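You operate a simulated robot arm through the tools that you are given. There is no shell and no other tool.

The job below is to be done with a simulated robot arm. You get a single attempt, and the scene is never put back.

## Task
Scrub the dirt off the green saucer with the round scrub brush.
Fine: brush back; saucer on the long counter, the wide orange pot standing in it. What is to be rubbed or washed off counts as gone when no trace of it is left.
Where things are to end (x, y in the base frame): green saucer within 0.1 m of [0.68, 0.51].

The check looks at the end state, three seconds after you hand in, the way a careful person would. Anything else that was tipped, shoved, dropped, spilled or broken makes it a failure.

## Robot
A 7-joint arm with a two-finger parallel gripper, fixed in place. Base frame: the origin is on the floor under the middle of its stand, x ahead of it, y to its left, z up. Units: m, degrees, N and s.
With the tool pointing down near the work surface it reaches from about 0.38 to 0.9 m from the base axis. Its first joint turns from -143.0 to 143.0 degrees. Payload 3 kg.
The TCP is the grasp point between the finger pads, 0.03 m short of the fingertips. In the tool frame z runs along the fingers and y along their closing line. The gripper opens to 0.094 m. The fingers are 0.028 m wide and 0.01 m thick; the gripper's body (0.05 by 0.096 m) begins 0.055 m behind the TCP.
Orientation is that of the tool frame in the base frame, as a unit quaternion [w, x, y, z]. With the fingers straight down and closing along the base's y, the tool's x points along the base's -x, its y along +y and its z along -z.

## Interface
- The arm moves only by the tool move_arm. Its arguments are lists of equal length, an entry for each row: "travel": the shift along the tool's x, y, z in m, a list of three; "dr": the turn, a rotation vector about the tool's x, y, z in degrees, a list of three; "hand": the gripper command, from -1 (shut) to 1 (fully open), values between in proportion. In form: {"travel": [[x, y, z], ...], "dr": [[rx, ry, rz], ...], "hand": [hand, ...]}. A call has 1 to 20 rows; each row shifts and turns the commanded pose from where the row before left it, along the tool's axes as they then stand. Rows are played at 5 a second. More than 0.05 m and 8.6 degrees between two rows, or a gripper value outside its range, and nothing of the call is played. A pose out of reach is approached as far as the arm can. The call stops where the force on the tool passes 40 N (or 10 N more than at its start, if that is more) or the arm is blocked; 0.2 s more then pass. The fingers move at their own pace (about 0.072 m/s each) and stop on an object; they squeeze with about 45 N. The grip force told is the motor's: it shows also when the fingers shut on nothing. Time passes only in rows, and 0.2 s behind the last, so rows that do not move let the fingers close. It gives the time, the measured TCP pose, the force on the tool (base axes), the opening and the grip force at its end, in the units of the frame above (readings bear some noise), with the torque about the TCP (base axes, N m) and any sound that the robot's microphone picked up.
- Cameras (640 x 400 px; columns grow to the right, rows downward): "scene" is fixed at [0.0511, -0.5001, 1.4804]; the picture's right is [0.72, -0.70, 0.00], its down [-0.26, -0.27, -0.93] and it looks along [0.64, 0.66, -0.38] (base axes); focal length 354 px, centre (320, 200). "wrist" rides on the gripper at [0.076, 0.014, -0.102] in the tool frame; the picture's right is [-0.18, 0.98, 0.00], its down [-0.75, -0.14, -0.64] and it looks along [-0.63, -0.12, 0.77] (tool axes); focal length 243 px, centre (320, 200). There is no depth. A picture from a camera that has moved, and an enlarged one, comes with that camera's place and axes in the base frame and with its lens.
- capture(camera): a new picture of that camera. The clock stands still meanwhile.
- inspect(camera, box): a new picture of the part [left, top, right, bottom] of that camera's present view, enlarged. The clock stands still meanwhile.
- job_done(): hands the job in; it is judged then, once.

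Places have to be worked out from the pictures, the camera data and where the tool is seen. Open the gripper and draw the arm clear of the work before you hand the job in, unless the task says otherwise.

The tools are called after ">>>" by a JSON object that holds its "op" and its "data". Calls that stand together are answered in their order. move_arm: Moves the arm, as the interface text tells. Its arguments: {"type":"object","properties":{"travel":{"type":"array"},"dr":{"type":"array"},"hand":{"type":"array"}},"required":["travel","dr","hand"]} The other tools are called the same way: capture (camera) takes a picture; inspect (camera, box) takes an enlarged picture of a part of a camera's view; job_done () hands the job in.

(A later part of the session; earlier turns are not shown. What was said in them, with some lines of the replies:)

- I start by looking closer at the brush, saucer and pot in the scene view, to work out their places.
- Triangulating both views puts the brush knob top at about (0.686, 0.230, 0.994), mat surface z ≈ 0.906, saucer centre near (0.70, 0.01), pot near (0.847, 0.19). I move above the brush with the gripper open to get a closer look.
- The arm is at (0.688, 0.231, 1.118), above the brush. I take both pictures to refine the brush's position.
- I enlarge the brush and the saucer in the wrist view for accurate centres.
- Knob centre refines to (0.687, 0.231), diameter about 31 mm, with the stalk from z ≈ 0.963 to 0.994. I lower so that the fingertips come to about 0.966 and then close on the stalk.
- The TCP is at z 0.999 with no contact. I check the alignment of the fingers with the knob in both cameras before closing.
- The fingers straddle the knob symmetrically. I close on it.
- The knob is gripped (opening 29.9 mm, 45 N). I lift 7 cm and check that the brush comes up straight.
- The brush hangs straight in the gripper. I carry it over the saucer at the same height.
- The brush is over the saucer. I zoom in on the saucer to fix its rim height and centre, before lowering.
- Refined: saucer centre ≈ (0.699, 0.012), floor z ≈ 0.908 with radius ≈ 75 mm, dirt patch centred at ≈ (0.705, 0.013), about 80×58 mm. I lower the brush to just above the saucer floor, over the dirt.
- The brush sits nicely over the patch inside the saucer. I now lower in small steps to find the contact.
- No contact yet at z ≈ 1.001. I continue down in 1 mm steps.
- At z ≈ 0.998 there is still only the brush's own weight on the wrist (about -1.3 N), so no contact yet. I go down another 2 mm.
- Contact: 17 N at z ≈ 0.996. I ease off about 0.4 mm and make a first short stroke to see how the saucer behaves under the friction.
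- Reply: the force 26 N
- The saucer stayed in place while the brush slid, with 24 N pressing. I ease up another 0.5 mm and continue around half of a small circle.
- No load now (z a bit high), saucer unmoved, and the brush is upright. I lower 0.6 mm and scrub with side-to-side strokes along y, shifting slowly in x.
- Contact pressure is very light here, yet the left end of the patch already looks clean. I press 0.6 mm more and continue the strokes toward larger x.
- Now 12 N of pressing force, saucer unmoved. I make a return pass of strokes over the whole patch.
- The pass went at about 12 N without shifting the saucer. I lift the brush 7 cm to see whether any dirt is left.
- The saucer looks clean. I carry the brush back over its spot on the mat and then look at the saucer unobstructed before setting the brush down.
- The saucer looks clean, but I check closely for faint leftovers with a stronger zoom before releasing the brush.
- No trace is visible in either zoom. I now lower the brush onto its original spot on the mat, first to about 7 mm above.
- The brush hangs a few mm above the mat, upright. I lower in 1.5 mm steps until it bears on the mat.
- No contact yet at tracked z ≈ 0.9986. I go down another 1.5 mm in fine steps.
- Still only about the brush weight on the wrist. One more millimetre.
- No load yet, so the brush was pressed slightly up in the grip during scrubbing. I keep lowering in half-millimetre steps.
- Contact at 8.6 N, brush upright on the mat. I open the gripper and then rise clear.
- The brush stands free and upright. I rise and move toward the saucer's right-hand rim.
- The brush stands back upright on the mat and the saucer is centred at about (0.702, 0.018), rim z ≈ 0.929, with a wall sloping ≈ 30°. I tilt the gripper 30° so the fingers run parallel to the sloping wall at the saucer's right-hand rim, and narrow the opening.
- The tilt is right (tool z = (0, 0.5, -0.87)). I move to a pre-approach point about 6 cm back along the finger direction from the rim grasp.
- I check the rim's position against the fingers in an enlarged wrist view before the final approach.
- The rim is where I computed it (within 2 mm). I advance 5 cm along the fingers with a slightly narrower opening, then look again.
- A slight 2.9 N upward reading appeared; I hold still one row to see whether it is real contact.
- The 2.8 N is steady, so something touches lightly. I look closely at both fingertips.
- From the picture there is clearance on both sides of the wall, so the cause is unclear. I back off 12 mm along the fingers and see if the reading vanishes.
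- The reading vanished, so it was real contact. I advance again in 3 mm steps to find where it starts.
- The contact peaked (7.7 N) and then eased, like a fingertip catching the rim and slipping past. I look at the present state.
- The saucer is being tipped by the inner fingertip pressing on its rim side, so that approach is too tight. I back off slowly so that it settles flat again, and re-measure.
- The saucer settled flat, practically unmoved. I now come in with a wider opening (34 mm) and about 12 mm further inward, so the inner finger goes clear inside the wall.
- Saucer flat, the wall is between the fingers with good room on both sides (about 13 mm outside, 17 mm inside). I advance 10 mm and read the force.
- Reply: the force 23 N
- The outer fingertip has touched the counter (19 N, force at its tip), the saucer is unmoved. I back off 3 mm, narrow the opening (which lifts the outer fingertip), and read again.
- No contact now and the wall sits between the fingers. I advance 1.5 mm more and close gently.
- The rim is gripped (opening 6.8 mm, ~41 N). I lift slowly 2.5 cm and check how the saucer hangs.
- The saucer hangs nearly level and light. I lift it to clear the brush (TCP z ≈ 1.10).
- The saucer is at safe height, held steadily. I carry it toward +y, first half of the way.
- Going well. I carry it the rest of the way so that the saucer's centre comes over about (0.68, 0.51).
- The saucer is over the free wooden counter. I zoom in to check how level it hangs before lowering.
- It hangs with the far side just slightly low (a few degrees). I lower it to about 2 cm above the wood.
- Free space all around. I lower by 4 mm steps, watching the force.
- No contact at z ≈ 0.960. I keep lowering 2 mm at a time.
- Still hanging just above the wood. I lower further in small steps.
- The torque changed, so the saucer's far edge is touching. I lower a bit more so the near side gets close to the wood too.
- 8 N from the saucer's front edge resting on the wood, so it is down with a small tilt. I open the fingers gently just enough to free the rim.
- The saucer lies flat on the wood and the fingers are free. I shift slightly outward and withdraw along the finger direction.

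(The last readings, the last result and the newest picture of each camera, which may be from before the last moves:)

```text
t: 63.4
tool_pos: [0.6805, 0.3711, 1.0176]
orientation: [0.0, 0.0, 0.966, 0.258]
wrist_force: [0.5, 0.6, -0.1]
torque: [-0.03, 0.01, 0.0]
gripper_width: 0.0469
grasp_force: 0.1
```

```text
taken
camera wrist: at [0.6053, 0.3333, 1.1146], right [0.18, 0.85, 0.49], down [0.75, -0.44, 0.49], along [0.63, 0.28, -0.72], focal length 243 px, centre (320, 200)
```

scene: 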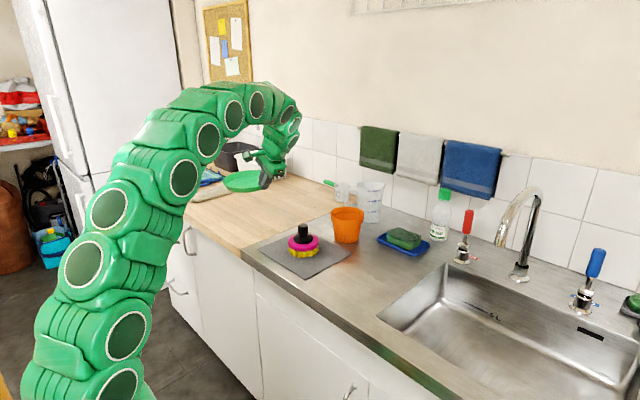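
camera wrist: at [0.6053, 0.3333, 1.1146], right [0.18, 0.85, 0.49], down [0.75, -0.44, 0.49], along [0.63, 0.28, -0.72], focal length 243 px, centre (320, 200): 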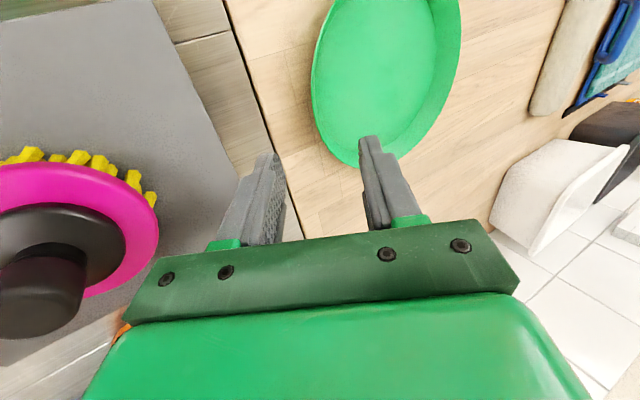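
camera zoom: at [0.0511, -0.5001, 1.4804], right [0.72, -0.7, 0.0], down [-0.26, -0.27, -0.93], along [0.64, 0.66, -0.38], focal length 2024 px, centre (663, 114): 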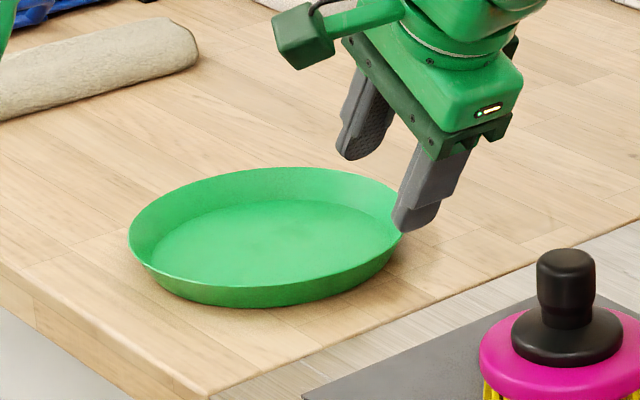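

The saucer lies flat on the wood at roughly (0.67–0.68, 0.50–0.51). I rise 10 cm and turn the gripper back to vertical.

>>> {"op": "move_arm", "data": {"travel": [[0, 0.0167, -0.0289], [0, 0.0167, -0.0289], [0, 0.0167, -0.0289], [0, 0, 0], [0, 0, 0], [0, 0, 0], [0, 0, 0], [0, 0, 0]], "dr": [[0, 0, 0], [0, 0, 0], [0, 0, 0], [7.5, 0, 0], [7.5, 0, 0], [7.5, 0, 0], [7.5, 0, 0], [0, 0, 0]], "hand": [0, 0, 0, 0, 0, 0, 0, 0]}}

>>> {"op": "capture", "data": {"camera": "wrist"}}

>>> {"op": "inspect", "data": {"camera": "scene", "box": [320, 170, 420, 250]}}

```text
t: 65.2
tool_pos: [0.6804, 0.3688, 1.1195]
orientation: [0.0, 0.0, 1.0, -0.001]
wrist_force: [-0.3, -0.1, -0.6]
torque: [-0.03, -0.02, 0.01]
gripper_width: 0.0467
grasp_force: 0.0
```

```text
taken
camera wrist: at [0.6046, 0.3846, 1.2214], right [0.18, 0.98, 0.0], down [0.75, -0.14, 0.64], along [0.63, -0.12, -0.77], focal length 243 px, centre (320, 200)
```

wrist: 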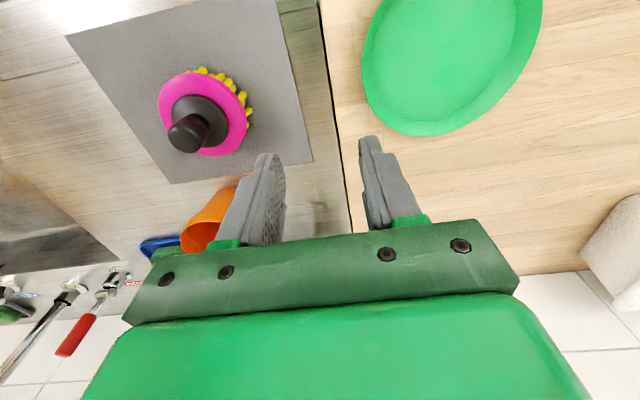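

```text
5.00 times, centred on (370, 210) of scene
camera zoom: at [0.0511, -0.5001, 1.4804], right [0.72, -0.7, 0.0], down [-0.26, -0.27, -0.93], along [0.64, 0.66, -0.38], focal length 1771 px, centre (70, 150)
```

zoom: 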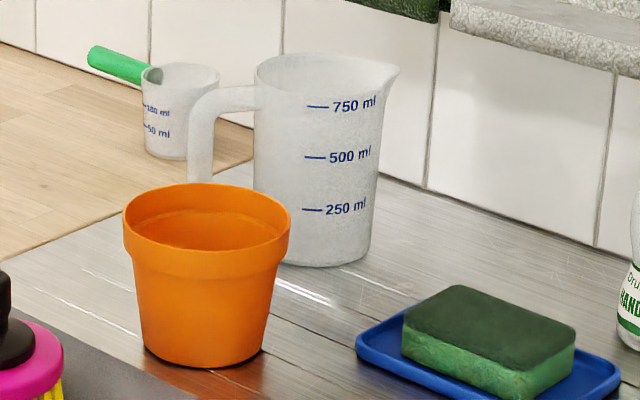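

The gripper is vertical again. The pot's rim is about 0.111 m wide, centred near (0.853, 0.195) with its top at z ≈ 0.995. I move above the pot's right-hand rim with a 5 cm opening.

>>> {"op": "move_arm", "data": {"travel": [[-0.0216, -0.0288, 0.0025], [-0.0216, -0.0288, 0.0025], [-0.0216, -0.0288, 0.0025], [-0.0216, -0.0288, 0.0025], [-0.0216, -0.0288, 0.0025], [-0.0216, -0.0288, 0.0025], [-0.0216, -0.0288, 0.0025], [-0.0213, -0.0284, 0.0025], [0, 0, 0]], "dr": [[0, 0, 0], [0, 0, 0], [0, 0, 0], [0, 0, 0], [0, 0, 0], [0, 0, 0], [0, 0, 0], [0, 0, 0], [0, 0, 0]], "hand": [0.06, 0.06, 0.06, 0.06, 0.06, 0.06, 0.06, 0.06, 0.06]}}

>>> {"op": "capture", "data": {"camera": "wrist"}}

>>> {"op": "capture", "data": {"camera": "scene"}}

```text
t: 67.2
tool_pos: [0.8297, 0.1655, 1.0945]
orientation: [0.001, 0.0, 1.0, 0.0]
wrist_force: [1.3, 0.1, -0.6]
torque: [0.01, -0.02, 0.01]
gripper_width: 0.0498
grasp_force: 0.0
out of reach, approached as far as the arm can: row 7, 8
```

```text
taken
camera wrist: at [0.7542, 0.1808, 1.1971], right [0.18, 0.98, 0.0], down [0.75, -0.14, 0.64], along [0.63, -0.12, -0.77], focal length 243 px, centre (320, 200)
```

wrist: 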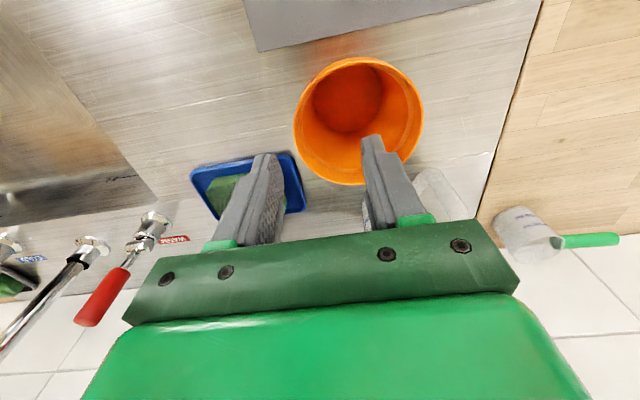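

```text
taken
```

scene: 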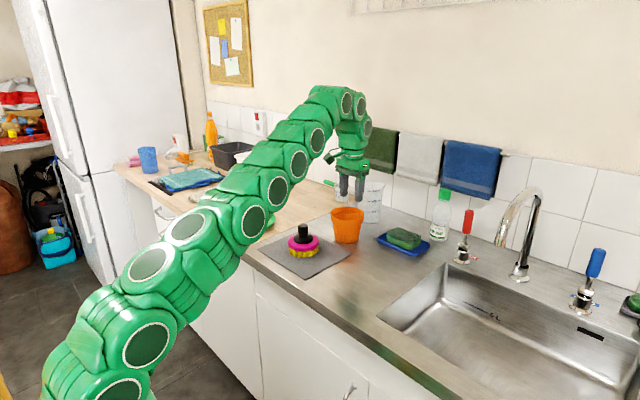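

The arm cannot reach that far at this height, so I'll grip the pot's near rim instead. I pull back and turn the gripper 60° about its axis; pot centre refines to (0.850, 0.197).

>>> {"op": "move_arm", "data": {"travel": [[0.035, 0.01, 0], [0.035, 0.01, 0], [0, 0, 0], [0, 0, 0], [0, 0, 0], [0, 0, 0], [0, 0, 0], [0, 0, 0], [0, 0, 0], [0, 0, 0]], "dr": [[0, 0, 0], [0, 0, 0], [0, 0, 8.5], [0, 0, 8.5], [0, 0, 8.5], [0, 0, 8.5], [0, 0, 8.5], [0, 0, 8.5], [0, 0, 8.5], [0, 0, 0]], "hand": [0.06, 0.06, 0.06, 0.06, 0.06, 0.06, 0.06, 0.06, 0.06, 0.06]}}

>>> {"op": "capture", "data": {"camera": "wrist"}}

>>> {"op": "inspect", "data": {"camera": "scene", "box": [280, 130, 420, 260]}}

```text
t: 69.4
tool_pos: [0.7577, 0.1867, 1.0949]
orientation: [0.001, 0.497, 0.868, 0.0]
wrist_force: [0.3, -0.3, 0.8]
torque: [-0.01, 0.01, -0.01]
gripper_width: 0.0498
grasp_force: 0.1
```

```text
taken
camera wrist: at [0.7316, 0.26, 1.1969], right [0.94, 0.34, 0.0], down [0.26, -0.72, 0.64], along [0.22, -0.6, -0.77], focal length 243 px, centre (320, 200)
```

wrist: 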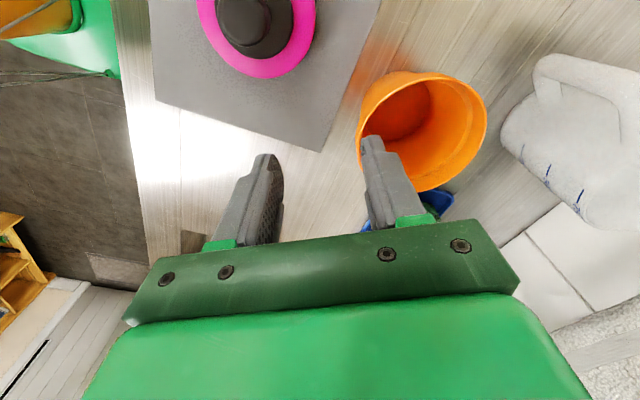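

```text
3.08 times, centred on (350, 195) of scene
camera zoom: at [0.0511, -0.5001, 1.4804], right [0.72, -0.7, 0.0], down [-0.26, -0.27, -0.93], along [0.64, 0.66, -0.38], focal length 1090 px, centre (228, 215)
```

zoom: 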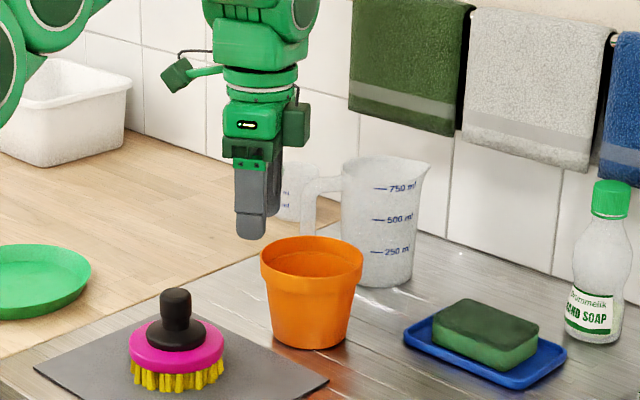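

The gripper is turned (closing line ≈ (0.86, 0.51)). I shift to straddle the near rim wall at about (0.802, 0.170), still above the pot.

>>> {"op": "move_arm", "data": {"travel": [[-0.0182, 0.015, 0], [-0.0182, 0.015, 0], [0, 0, 0.02], [0, 0, 0]], "dr": [[0, 0, 0], [0, 0, 0], [0, 0, 0], [0, 0, 0]], "hand": [0.06, 0.06, 0.06, 0.06]}}

>>> {"op": "capture", "data": {"camera": "wrist"}}

>>> {"op": "inspect", "data": {"camera": "scene", "box": [310, 160, 390, 250]}}

```text
t: 70.4
tool_pos: [0.8002, 0.1697, 1.0738]
orientation: [0.0, 0.496, 0.868, 0.0]
wrist_force: [0.2, -0.3, 1.0]
torque: [-0.02, -0.01, -0.02]
gripper_width: 0.0498
grasp_force: 0.0
```

```text
taken
camera wrist: at [0.7744, 0.2442, 1.1759], right [0.94, 0.34, 0.0], down [0.26, -0.72, 0.64], along [0.22, -0.6, -0.77], focal length 243 px, centre (320, 200)
```

wrist: 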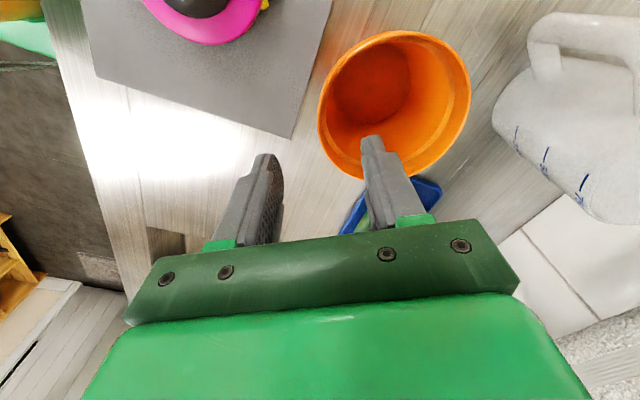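

```text
4.44 times, centred on (350, 205) of scene
camera zoom: at [0.0511, -0.5001, 1.4804], right [0.72, -0.7, 0.0], down [-0.26, -0.27, -0.93], along [0.64, 0.66, -0.38], focal length 1574 px, centre (187, 178)
```

zoom: 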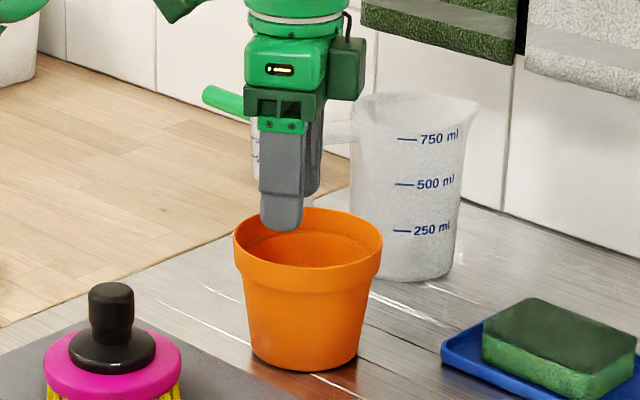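

The fingers straddle the near rim; the pot's rim circle fits centre (0.849, 0.198), radius 55 mm. I lower with care to about 2.5 cm below the rim.

>>> {"op": "move_arm", "data": {"travel": [[0, 0.002, 0.02], [0, 0, 0.02], [0, 0, 0.012], [0, 0, 0.008], [0, 0, 0]], "dr": [[0, 0, 0], [0, 0, 0], [0, 0, 0], [0, 0, 0], [0, 0, 0]], "hand": [0.06, 0.06, 0.06, 0.06, 0.06]}}

>>> {"op": "capture", "data": {"camera": "wrist"}}

>>> {"op": "inspect", "data": {"camera": "scene", "box": [310, 170, 390, 250]}}

```text
t: 71.6
tool_pos: [0.8028, 0.172, 1.0146]
orientation: [0.0, 0.496, 0.868, 0.0]
wrist_force: [0.1, 0.5, 0.1]
torque: [0.04, 0.01, 0.01]
gripper_width: 0.0498
grasp_force: 0.0
```

```text
taken
camera wrist: at [0.7776, 0.2457, 1.1171], right [0.94, 0.34, 0.0], down [0.26, -0.72, 0.64], along [0.22, -0.6, -0.77], focal length 243 px, centre (320, 200)
```

wrist: 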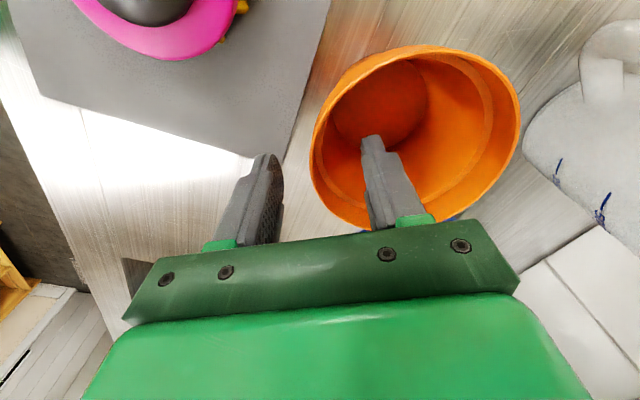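

```text
5.00 times, centred on (350, 210) of scene
camera zoom: at [0.0511, -0.5001, 1.4804], right [0.72, -0.7, 0.0], down [-0.26, -0.27, -0.93], along [0.64, 0.66, -0.38], focal length 1771 px, centre (170, 150)
```

zoom: 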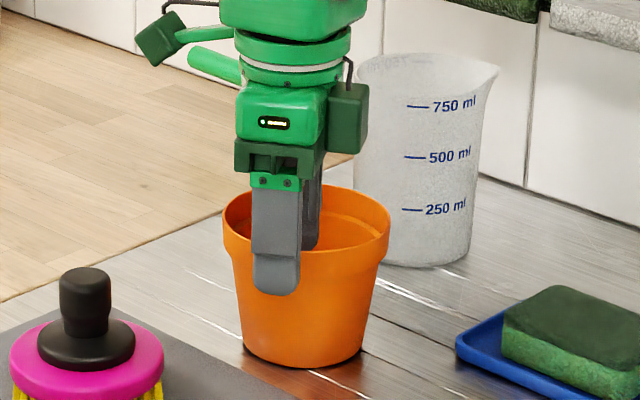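

No contact; one finger inside, one outside. I go 12 mm deeper and close on the wall.

>>> {"op": "move_arm", "data": {"travel": [[0, 0, 0.006], [0, 0, 0.006], [0, 0, 0], [0, 0, 0], [0, 0, 0], [0, 0, 0], [0, 0, 0], [0, 0, 0]], "dr": [[0, 0, 0], [0, 0, 0], [0, 0, 0], [0, 0, 0], [0, 0, 0], [0, 0, 0], [0, 0, 0], [0, 0, 0]], "hand": [0.06, 0.06, -0.2, -0.5, -0.75, -1, -1, -1]}}

>>> {"op": "capture", "data": {"camera": "wrist"}}

>>> {"op": "inspect", "data": {"camera": "scene", "box": [310, 170, 390, 250]}}

```text
t: 73.4
tool_pos: [0.804, 0.1706, 1.0038]
orientation: [0.001, 0.496, 0.868, 0.0]
wrist_force: [0.9, 0.9, 13.1]
torque: [0.84, -0.97, 0.06]
gripper_width: 0.0078
grasp_force: 41.2
```

```text
taken
camera wrist: at [0.7775, 0.2452, 1.1067], right [0.94, 0.34, 0.0], down [0.26, -0.72, 0.64], along [0.22, -0.6, -0.77], focal length 243 px, centre (320, 200)
```

wrist: 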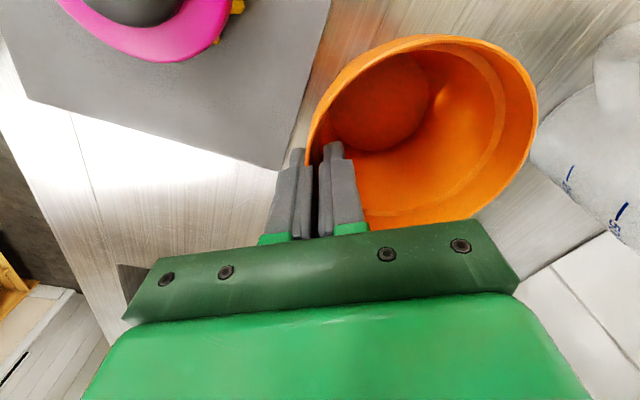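

```text
5.00 times, centred on (350, 210) of scene
camera zoom: at [0.0511, -0.5001, 1.4804], right [0.72, -0.7, 0.0], down [-0.26, -0.27, -0.93], along [0.64, 0.66, -0.38], focal length 1771 px, centre (170, 150)
```

zoom: 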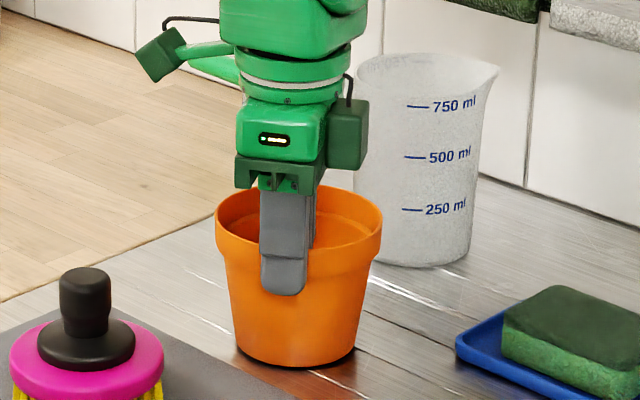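

The rim wall is gripped (7.8 mm, 41 N). I lift slowly 3 cm and see how the pot hangs.

>>> {"op": "move_arm", "data": {"travel": [[0, 0, -0.004], [0, 0, -0.006], [0, 0, -0.01], [0, 0, -0.01], [0, 0, 0]], "dr": [[0, 0, 0], [0, 0, 0], [0, 0, 0], [0, 0, 0], [0, 0, 0]], "hand": [-1, -1, -1, -1, -1]}}

>>> {"op": "inspect", "data": {"camera": "scene", "box": [310, 160, 390, 250]}}

>>> {"op": "capture", "data": {"camera": "wrist"}}

```text
t: 74.6
tool_pos: [0.804, 0.1721, 1.0334]
orientation: [0.0, 0.496, 0.868, 0.0]
wrist_force: [-0.5, 0.8, -1.2]
torque: [-0.03, -0.02, 0.01]
gripper_width: 0.0061
grasp_force: 40.1
```

```text
4.44 times, centred on (350, 205) of scene
camera zoom: at [0.0511, -0.5001, 1.4804], right [0.72, -0.7, 0.0], down [-0.26, -0.27, -0.93], along [0.64, 0.66, -0.38], focal length 1574 px, centre (187, 178)
```

zoom: 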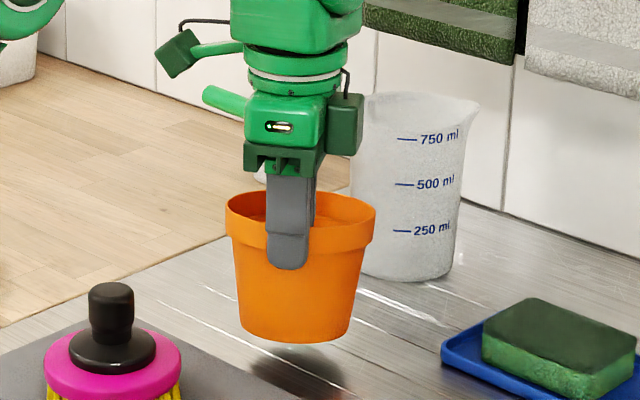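

```text
taken
camera wrist: at [0.778, 0.2468, 1.1352], right [0.94, 0.34, 0.0], down [0.26, -0.72, 0.64], along [0.22, -0.6, -0.77], focal length 243 px, centre (320, 200)
```

wrist: 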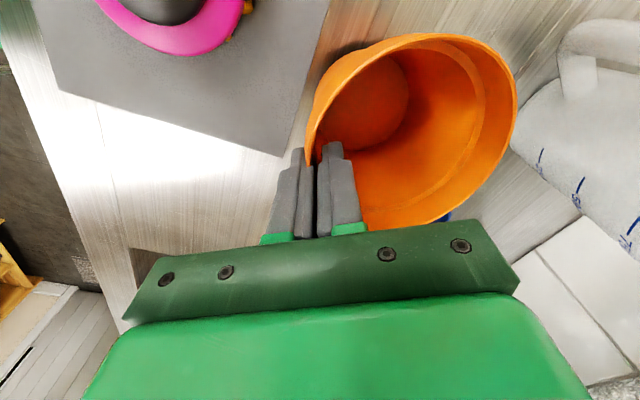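

The pot is lifted and hangs with its far side somewhat low. I zoom in to judge the tilt so I can level it with the wrist.

>>> {"op": "inspect", "data": {"camera": "scene", "box": [330, 195, 375, 245]}}

>>> {"op": "inspect", "data": {"camera": "wrist", "box": [280, 10, 540, 240]}}

```text
8.00 times, centred on (352, 220) of scene
camera zoom: at [0.0511, -0.5001, 1.4804], right [0.72, -0.7, 0.0], down [-0.26, -0.27, -0.93], along [0.64, 0.66, -0.38], focal length 2834 px, centre (60, 40)
```

zoom: 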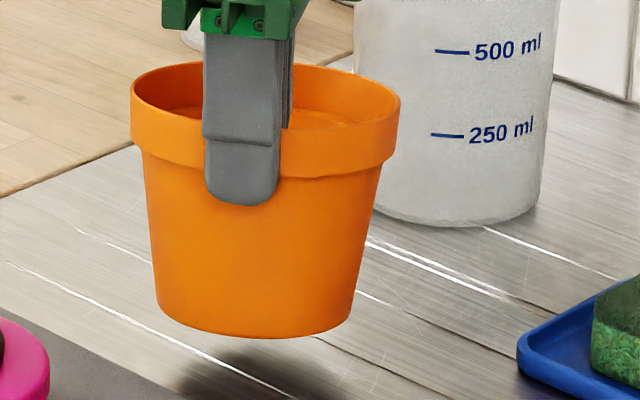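

```text
1.74 times, centred on (410, 125) of wrist
camera zoom: at [0.778, 0.2468, 1.1352], right [0.94, 0.34, 0.0], down [0.26, -0.72, 0.64], along [0.22, -0.6, -0.77], focal length 422 px, centre (164, 330)
```

zoom: 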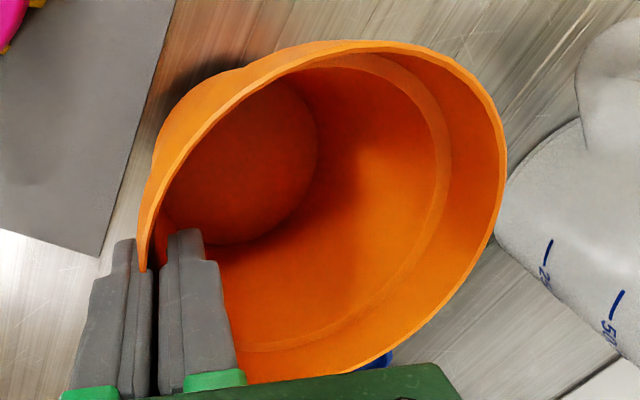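

The rim ellipse shows about 8° of tilt away from the gripper. I lift 4 cm more and turn the wrist −8° about its x axis to level the pot.

>>> {"op": "move_arm", "data": {"travel": [[0, 0, -0.015], [0, 0, -0.015], [0, 0, -0.01], [0, 0, 0], [0, 0, 0], [0, 0, 0]], "dr": [[0, 0, 0], [0, 0, 0], [0, 0, 0], [-4, 0, 0], [-4, 0, 0], [0, 0, 0]], "hand": [-1, -1, -1, -1, -1, -1]}}

>>> {"op": "inspect", "data": {"camera": "scene", "box": [325, 165, 385, 235]}}

```text
t: 76.0
tool_pos: [0.8031, 0.1702, 1.0727]
orientation: [0.035, 0.495, 0.866, 0.06]
wrist_force: [-0.1, -0.2, -1.4]
torque: [0.01, 0.02, -0.01]
gripper_width: 0.0062
grasp_force: 40.3
```

```text
5.71 times, centred on (355, 200) of scene
camera zoom: at [0.0511, -0.5001, 1.4804], right [0.72, -0.7, 0.0], down [-0.26, -0.27, -0.93], along [0.64, 0.66, -0.38], focal length 2024 px, centre (120, 200)
```

zoom: 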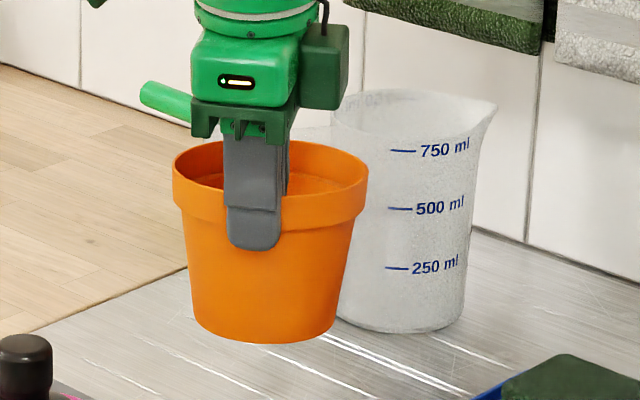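

Almost level now. I carry the pot toward the saucer, which is almost exactly along the tool's x axis — first half.

>>> {"op": "move_arm", "data": {"travel": [[0.025, 0, 0], [0.035, 0.001, 0], [0.035, 0.001, 0], [0.035, 0.001, 0], [0.035, 0.001, 0], [0, 0, 0]], "dr": [[0, 0, 0], [0, 0, 0], [0, 0, 0], [0, 0, 0], [0, 0, 0], [0, 0, 0]], "hand": [-1, -1, -1, -1, -1, -1]}}

>>> {"op": "capture", "data": {"camera": "scene"}}

>>> {"op": "capture", "data": {"camera": "wrist"}}

```text
t: 77.4
tool_pos: [0.7228, 0.3165, 1.0751]
orientation: [0.034, 0.496, 0.866, 0.061]
wrist_force: [0.1, -0.4, 0.1]
torque: [-0.05, 0.06, -0.01]
gripper_width: 0.0061
grasp_force: 40.4
```

```text
taken
```

scene: 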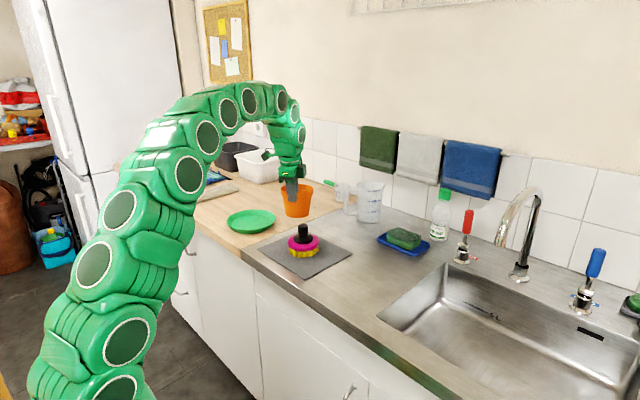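

```text
taken
camera wrist: at [0.6832, 0.3834, 1.1784], right [0.93, 0.34, 0.14], down [0.18, -0.77, 0.62], along [0.31, -0.55, -0.78], focal length 243 px, centre (320, 200)
```

wrist: 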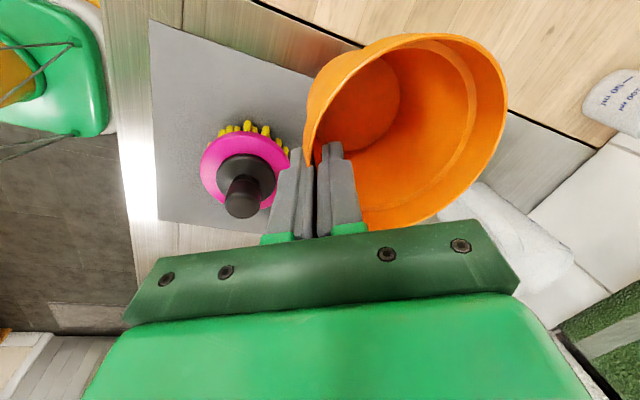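

Halfway, all clear. I use this unobstructed moment to zoom on the saucer: its location and whether it is fully clean.

>>> {"op": "inspect", "data": {"camera": "scene", "box": [215, 195, 305, 250]}}

>>> {"op": "inspect", "data": {"camera": "scene", "box": [230, 205, 272, 235]}}

```text
7.11 times, centred on (260, 222) of scene
camera zoom: at [0.0511, -0.5001, 1.4804], right [0.72, -0.7, 0.0], down [-0.26, -0.27, -0.93], along [0.64, 0.66, -0.38], focal length 2519 px, centre (747, 40)
```

zoom: 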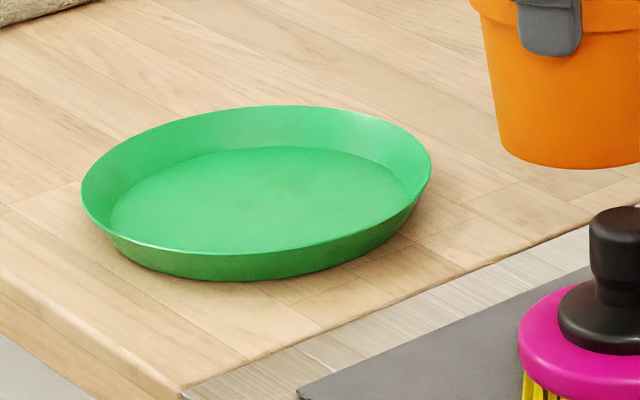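

```text
13.33 times, centred on (251, 220) of scene
camera zoom: at [0.0511, -0.5001, 1.4804], right [0.72, -0.7, 0.0], down [-0.26, -0.27, -0.93], along [0.64, 0.66, -0.38], focal length 4723 px, centre (1240, -67)
```

zoom: 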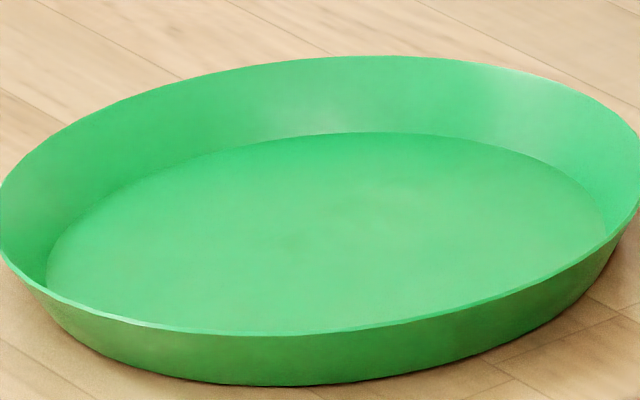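

The saucer looks spotless. Its centre from several views is about (0.682, 0.510); I carry the pot the rest of the way above it.

>>> {"op": "move_arm", "data": {"travel": [[0.0377, 0.0021, 0.0003], [0.0377, 0.0021, 0.0003], [0.0377, 0.0021, 0.0003], [0.0377, 0.0021, 0.0003], [0.0377, 0.0021, 0.0003], [0, 0, 0]], "dr": [[0, 0, 0], [0, 0, 0], [0, 0, 0], [0, 0, 0], [0, 0, 0], [0, 0, 0]], "hand": [-1, -1, -1, -1, -1, -1]}}

>>> {"op": "inspect", "data": {"camera": "scene", "box": [205, 150, 315, 250]}}

>>> {"op": "capture", "data": {"camera": "wrist"}}

```text
t: 78.8
tool_pos: [0.6355, 0.4823, 1.0737]
orientation: [0.035, 0.496, 0.866, 0.061]
wrist_force: [0.1, 1.2, -0.2]
torque: [-0.01, -0.01, -0.04]
gripper_width: 0.006
grasp_force: 40.2
```

```text
4.00 times, centred on (260, 200) of scene
camera zoom: at [0.0511, -0.5001, 1.4804], right [0.72, -0.7, 0.0], down [-0.26, -0.27, -0.93], along [0.64, 0.66, -0.38], focal length 1417 px, centre (560, 200)
```

zoom: 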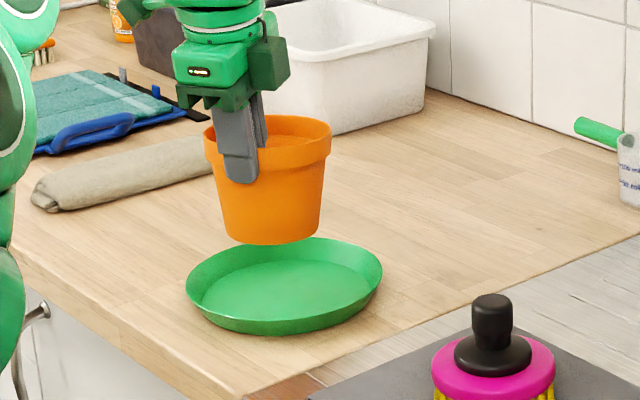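

```text
taken
camera wrist: at [0.5967, 0.5497, 1.1771], right [0.93, 0.34, 0.14], down [0.18, -0.77, 0.62], along [0.31, -0.55, -0.78], focal length 243 px, centre (320, 200)
```

wrist: 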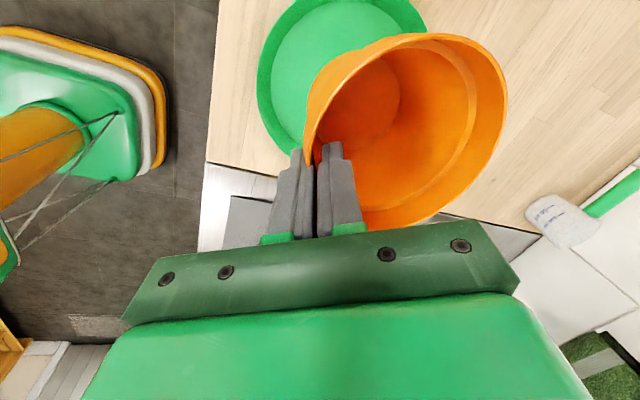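

The pot is over the saucer, centres agreeing within about 6 mm. I trim the position slightly and lower to about 1 cm above the saucer floor.

>>> {"op": "move_arm", "data": {"travel": [[-0.0035, -0.0052, 0.0143], [0, -0.0021, 0.0149], [0, -0.0021, 0.0149], [0, -0.0017, 0.0119], [0, 0, 0]], "dr": [[0, 0, 0], [0, 0, 0], [0, 0, 0], [0, 0, 0], [0, 0, 0]], "hand": [-1, -1, -1, -1, -1]}}

>>> {"op": "inspect", "data": {"camera": "scene", "box": [215, 170, 305, 245]}}

>>> {"op": "capture", "data": {"camera": "wrist"}}

```text
t: 80.0
tool_pos: [0.6346, 0.479, 1.0175]
orientation: [0.034, 0.496, 0.866, 0.06]
wrist_force: [-0.1, -0.3, -0.3]
torque: [-0.01, 0.02, 0.02]
gripper_width: 0.0062
grasp_force: 40.2
```

```text
5.33 times, centred on (260, 208) of scene
camera zoom: at [0.0511, -0.5001, 1.4804], right [0.72, -0.7, 0.0], down [-0.26, -0.27, -0.93], along [0.64, 0.66, -0.38], focal length 1889 px, centre (640, 160)
```

zoom: 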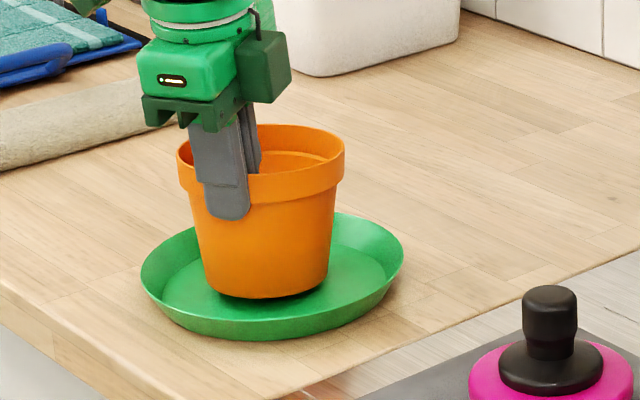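

```text
taken
camera wrist: at [0.5973, 0.5458, 1.1215], right [0.93, 0.34, 0.14], down [0.18, -0.77, 0.62], along [0.31, -0.55, -0.78], focal length 243 px, centre (320, 200)
```

wrist: 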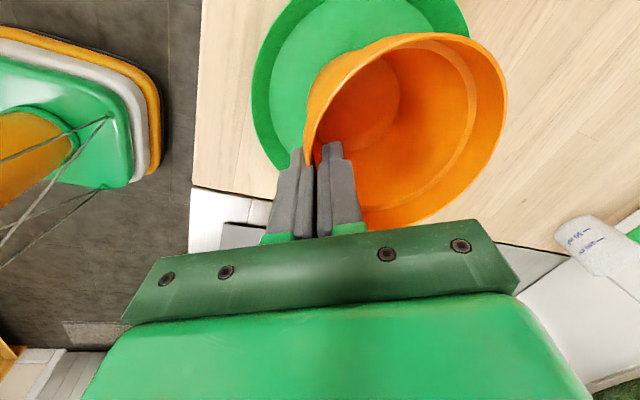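

The pot base is inside the saucer's floor area, nearly centred. I lower in 2–3 mm steps until it touches.

>>> {"op": "move_arm", "data": {"travel": [[0, -0.0004, 0.003], [0, -0.0004, 0.003], [0, 0, 0]], "dr": [[0, 0, 0], [0, 0, 0], [0, 0, 0]], "hand": [-1, -1, -1]}}

>>> {"op": "move_arm", "data": {"travel": [[0, -0.0002, 0.0015], [0, -0.0002, 0.0015], [0, 0, 0]], "dr": [[0, 0, 0], [0, 0, 0], [0, 0, 0]], "hand": [-1, -1, -1]}}

```text
t: 80.8
tool_pos: [0.6348, 0.4787, 1.0117]
orientation: [0.035, 0.495, 0.866, 0.061]
wrist_force: [0.1, 0.8, 0.0]
torque: [-0.03, -0.01, 0.02]
gripper_width: 0.0061
grasp_force: 40.1
```

```text
t: 81.6
tool_pos: [0.6349, 0.4787, 1.0081]
orientation: [0.035, 0.495, 0.866, 0.061]
wrist_force: [-0.7, -0.3, -0.7]
torque: [0.01, 0.01, -0.02]
gripper_width: 0.0059
grasp_force: 40.4
```

No contact yet at z ≈ 1.008. I continue in 1 mm steps.

>>> {"op": "move_arm", "data": {"travel": [[0, -0.0001, 0.001], [0, -0.0001, 0.001], [0, 0, 0]], "dr": [[0, 0, 0], [0, 0, 0], [0, 0, 0]], "hand": [-1, -1, -1]}}

>>> {"op": "move_arm", "data": {"travel": [[0, -0.0001, 0.001], [0, 0, 0]], "dr": [[0, 0, 0], [0, 0, 0]], "hand": [-1, -1]}}

>>> {"op": "inspect", "data": {"camera": "scene", "box": [215, 170, 305, 245]}}

```text
t: 82.4
tool_pos: [0.6351, 0.4777, 1.0055]
orientation: [0.035, 0.496, 0.866, 0.061]
wrist_force: [-2.7, -0.1, 12.8]
torque: [0.32, 0.19, 0.06]
gripper_width: 0.0061
grasp_force: 40.3
```

```text
t: 83.0
tool_pos: [0.6351, 0.4786, 1.0063]
orientation: [0.035, 0.495, 0.866, 0.061]
wrist_force: [-5.2, 0.3, 21.7]
torque: [0.36, 0.23, 0.08]
gripper_width: 0.0063
grasp_force: 40.6
```

```text
5.33 times, centred on (260, 208) of scene
camera zoom: at [0.0511, -0.5001, 1.4804], right [0.72, -0.7, 0.0], down [-0.26, -0.27, -0.93], along [0.64, 0.66, -0.38], focal length 1889 px, centre (640, 160)
```

zoom: 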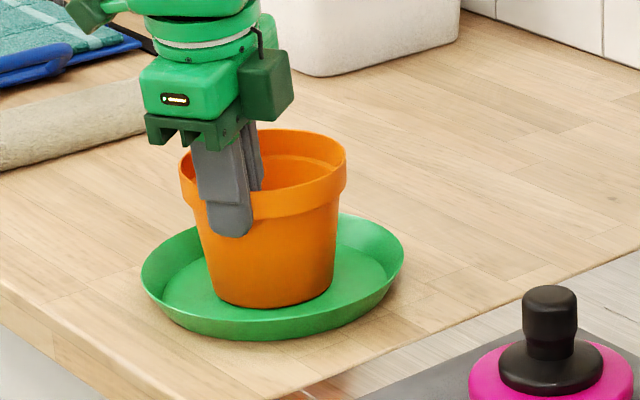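

The pot rests on the saucer (22 N, near-level). I ease up 0.8 mm and open the fingers gently.

>>> {"op": "move_arm", "data": {"travel": [[0, 0.0001, -0.0008], [0, 0, 0], [0, 0, 0], [0, 0, 0], [0, 0, 0], [0, 0, 0], [0, 0, 0]], "dr": [[0, 0, 0], [0, 0, 0], [0, 0, 0], [0, 0, 0], [0, 0, 0], [0, 0, 0], [0, 0, 0]], "hand": [-1, -0.85, -0.75, -0.6, -0.4, -0.2, -0.1]}}

>>> {"op": "inspect", "data": {"camera": "scene", "box": [215, 170, 305, 245]}}

>>> {"op": "capture", "data": {"camera": "wrist"}}

```text
t: 84.6
tool_pos: [0.6352, 0.4787, 1.0047]
orientation: [0.034, 0.495, 0.866, 0.061]
wrist_force: [-0.2, -0.6, 0.6]
torque: [-0.04, 0.0, 0.01]
gripper_width: 0.0419
grasp_force: 0.0
```

```text
5.33 times, centred on (260, 208) of scene
camera zoom: at [0.0511, -0.5001, 1.4804], right [0.72, -0.7, 0.0], down [-0.26, -0.27, -0.93], along [0.64, 0.66, -0.38], focal length 1889 px, centre (640, 160)
```

zoom: 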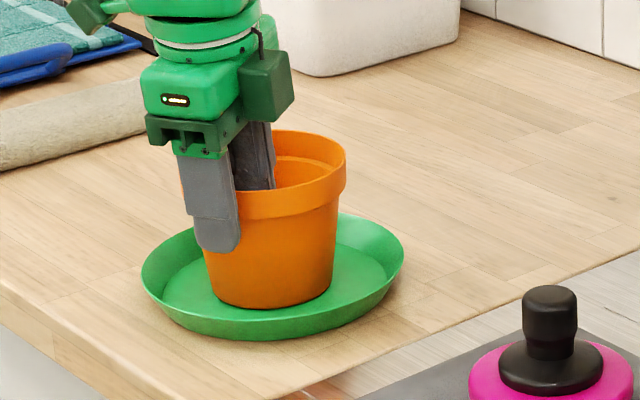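

```text
taken
camera wrist: at [0.5979, 0.5454, 1.1091], right [0.93, 0.34, 0.14], down [0.18, -0.77, 0.62], along [0.31, -0.55, -0.78], focal length 243 px, centre (320, 200)
```

wrist: 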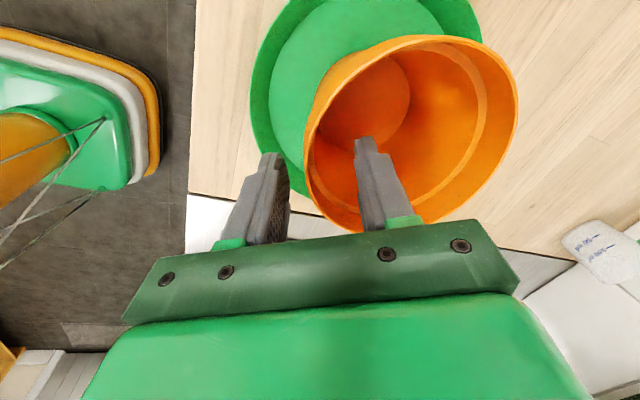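

The pot stands upright in the saucer, fingers free. I withdraw straight up.

>>> {"op": "move_arm", "data": {"travel": [[0, 0.0014, -0.0099], [0, 0.0028, -0.0198], [0, 0.0049, -0.0347], [0, 0.0056, -0.0396], [0, 0.0056, -0.0396], [0, 0, 0]], "dr": [[0, 0, 0], [0, 0, 0], [0, 0, 0], [0, 0, 0], [0, 0, 0], [0, 0, 0]], "hand": [-0.1, -0.1, -0.1, 0, 0.5, 0.5]}}

>>> {"op": "capture", "data": {"camera": "scene"}}

>>> {"op": "inspect", "data": {"camera": "scene", "box": [215, 170, 345, 260]}}

```text
t: 86.0
tool_pos: [0.6383, 0.4802, 1.1497]
orientation: [0.033, 0.496, 0.866, 0.06]
wrist_force: [-0.1, 0.5, 0.1]
torque: [-0.02, -0.01, 0.0]
gripper_width: 0.0706
grasp_force: 0.0
```

```text
taken
```

scene: 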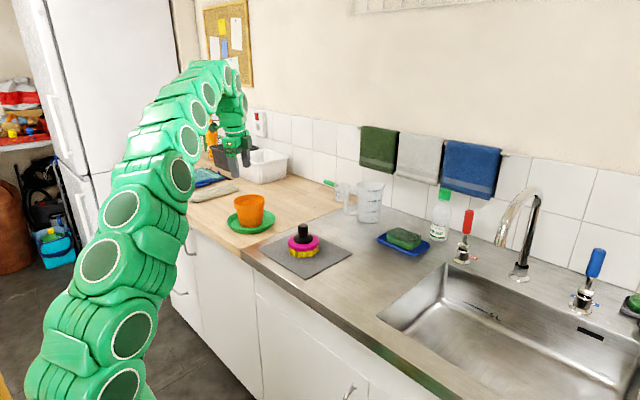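

```text
4.44 times, centred on (280, 215) of scene
camera zoom: at [0.0511, -0.5001, 1.4804], right [0.72, -0.7, 0.0], down [-0.26, -0.27, -0.93], along [0.64, 0.66, -0.38], focal length 1574 px, centre (498, 133)
```

zoom: 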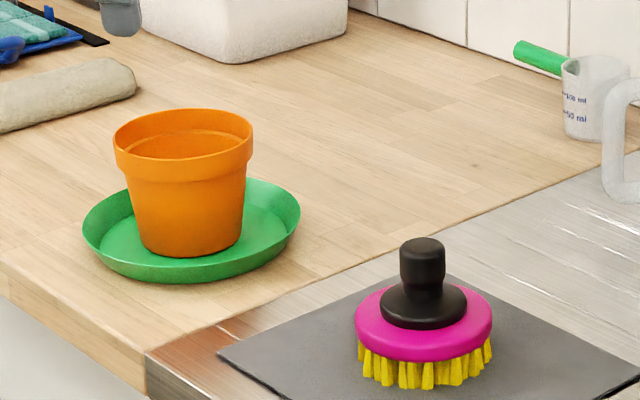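

Everything looks in place, and the brush's knob is at the same pixel as at the start. I check the saucer and pot from the wrist camera too.

>>> {"op": "capture", "data": {"camera": "wrist"}}

>>> {"op": "inspect", "data": {"camera": "scene", "box": [225, 190, 275, 240]}}

```text
taken
camera wrist: at [0.6007, 0.5475, 1.2537], right [0.93, 0.34, 0.14], down [0.19, -0.77, 0.62], along [0.31, -0.55, -0.78], focal length 243 px, centre (320, 200)
```

wrist: 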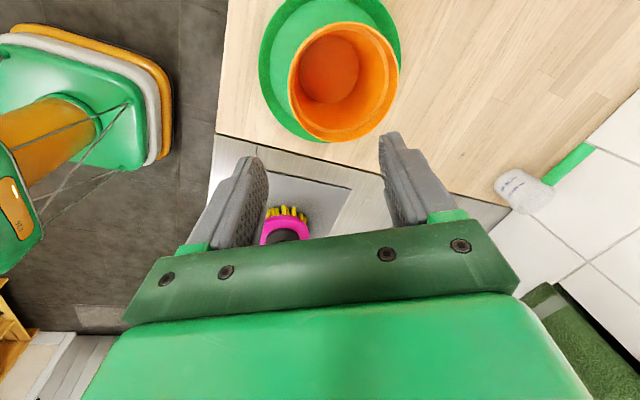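

```text
8.00 times, centred on (250, 215) of scene
camera zoom: at [0.0511, -0.5001, 1.4804], right [0.72, -0.7, 0.0], down [-0.26, -0.27, -0.93], along [0.64, 0.66, -0.38], focal length 2834 px, centre (880, 80)
```

zoom: 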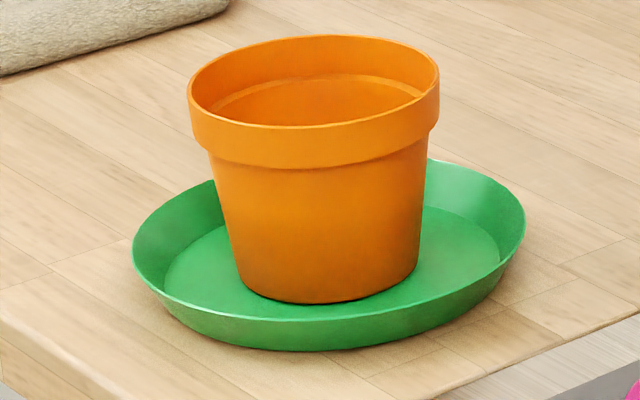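

The pot stands upright well inside the clean saucer on the wooden counter. I draw the arm away, up and back, with the gripper open.

>>> {"op": "move_arm", "data": {"travel": [[0, 0.004, -0.03], [-0.0145, -0.0302, -0.0129], [-0.0145, -0.0302, -0.0129], [-0.0145, -0.0302, -0.0129], [-0.0145, -0.0302, -0.0129], [-0.0145, -0.0302, -0.0129], [-0.0145, -0.0302, -0.0129], [0, 0, 0]], "dr": [[0, 0, 0], [0, 0, 0], [0, 0, 0], [0, 0, 0], [0, 0, 0], [0, 0, 0], [0, 0, 0], [0, 0, 0]], "hand": [0.8, 1, 1, 1, 1, 1, 1, 1]}}

>>> {"op": "capture", "data": {"camera": "scene"}}

```text
t: 87.8
tool_pos: [0.514, 0.307, 1.2325]
orientation: [0.035, 0.496, 0.866, 0.06]
wrist_force: [-0.5, -0.1, -0.6]
torque: [0.0, 0.01, -0.03]
gripper_width: 0.0939
grasp_force: 0.1
```

```text
taken
```

scene: 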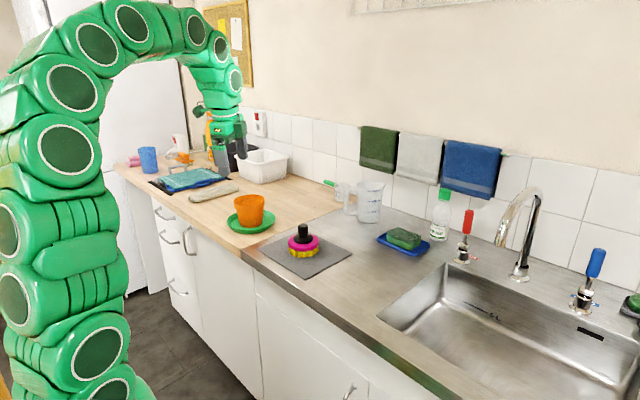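

The arm is clear with the gripper open. The brush is back upright on its mat, the clean saucer is on the long wooden counter at about (0.68, 0.50) with the pot standing in it, and nothing else has moved. I hand the job in.

>>> {"op": "job_done", "data": {}}

```text
The job is handed in.
```

The green saucer is scrubbed clean, moved to the long wooden counter, and has the wide orange pot standing in it. The job is handed in, but I have not seen the check's result.

- **Dirt:** I scrubbed the saucer with the round brush. Close-up views from both cameras right after scrubbing showed no trace left, and a scene view after the move confirmed it.
- **Brush:** It is back upright on its mat, at the same spot in the picture as at the start.
- **Saucer:** It lies flat on the wood with its centre at about (0.68, 0.50), well within the 0.1 m allowed around (0.68, 0.51).
- **Pot:** It stands upright and close to centred on the saucer floor.
- **Everything else:** The jug, soap, sponge tray and taps look undisturbed. The arm is drawn back with the gripper open.

While I was getting a grip on the saucer, a fingertip tipped one side of it briefly, twice. It settled flat again without shifting noticeably.
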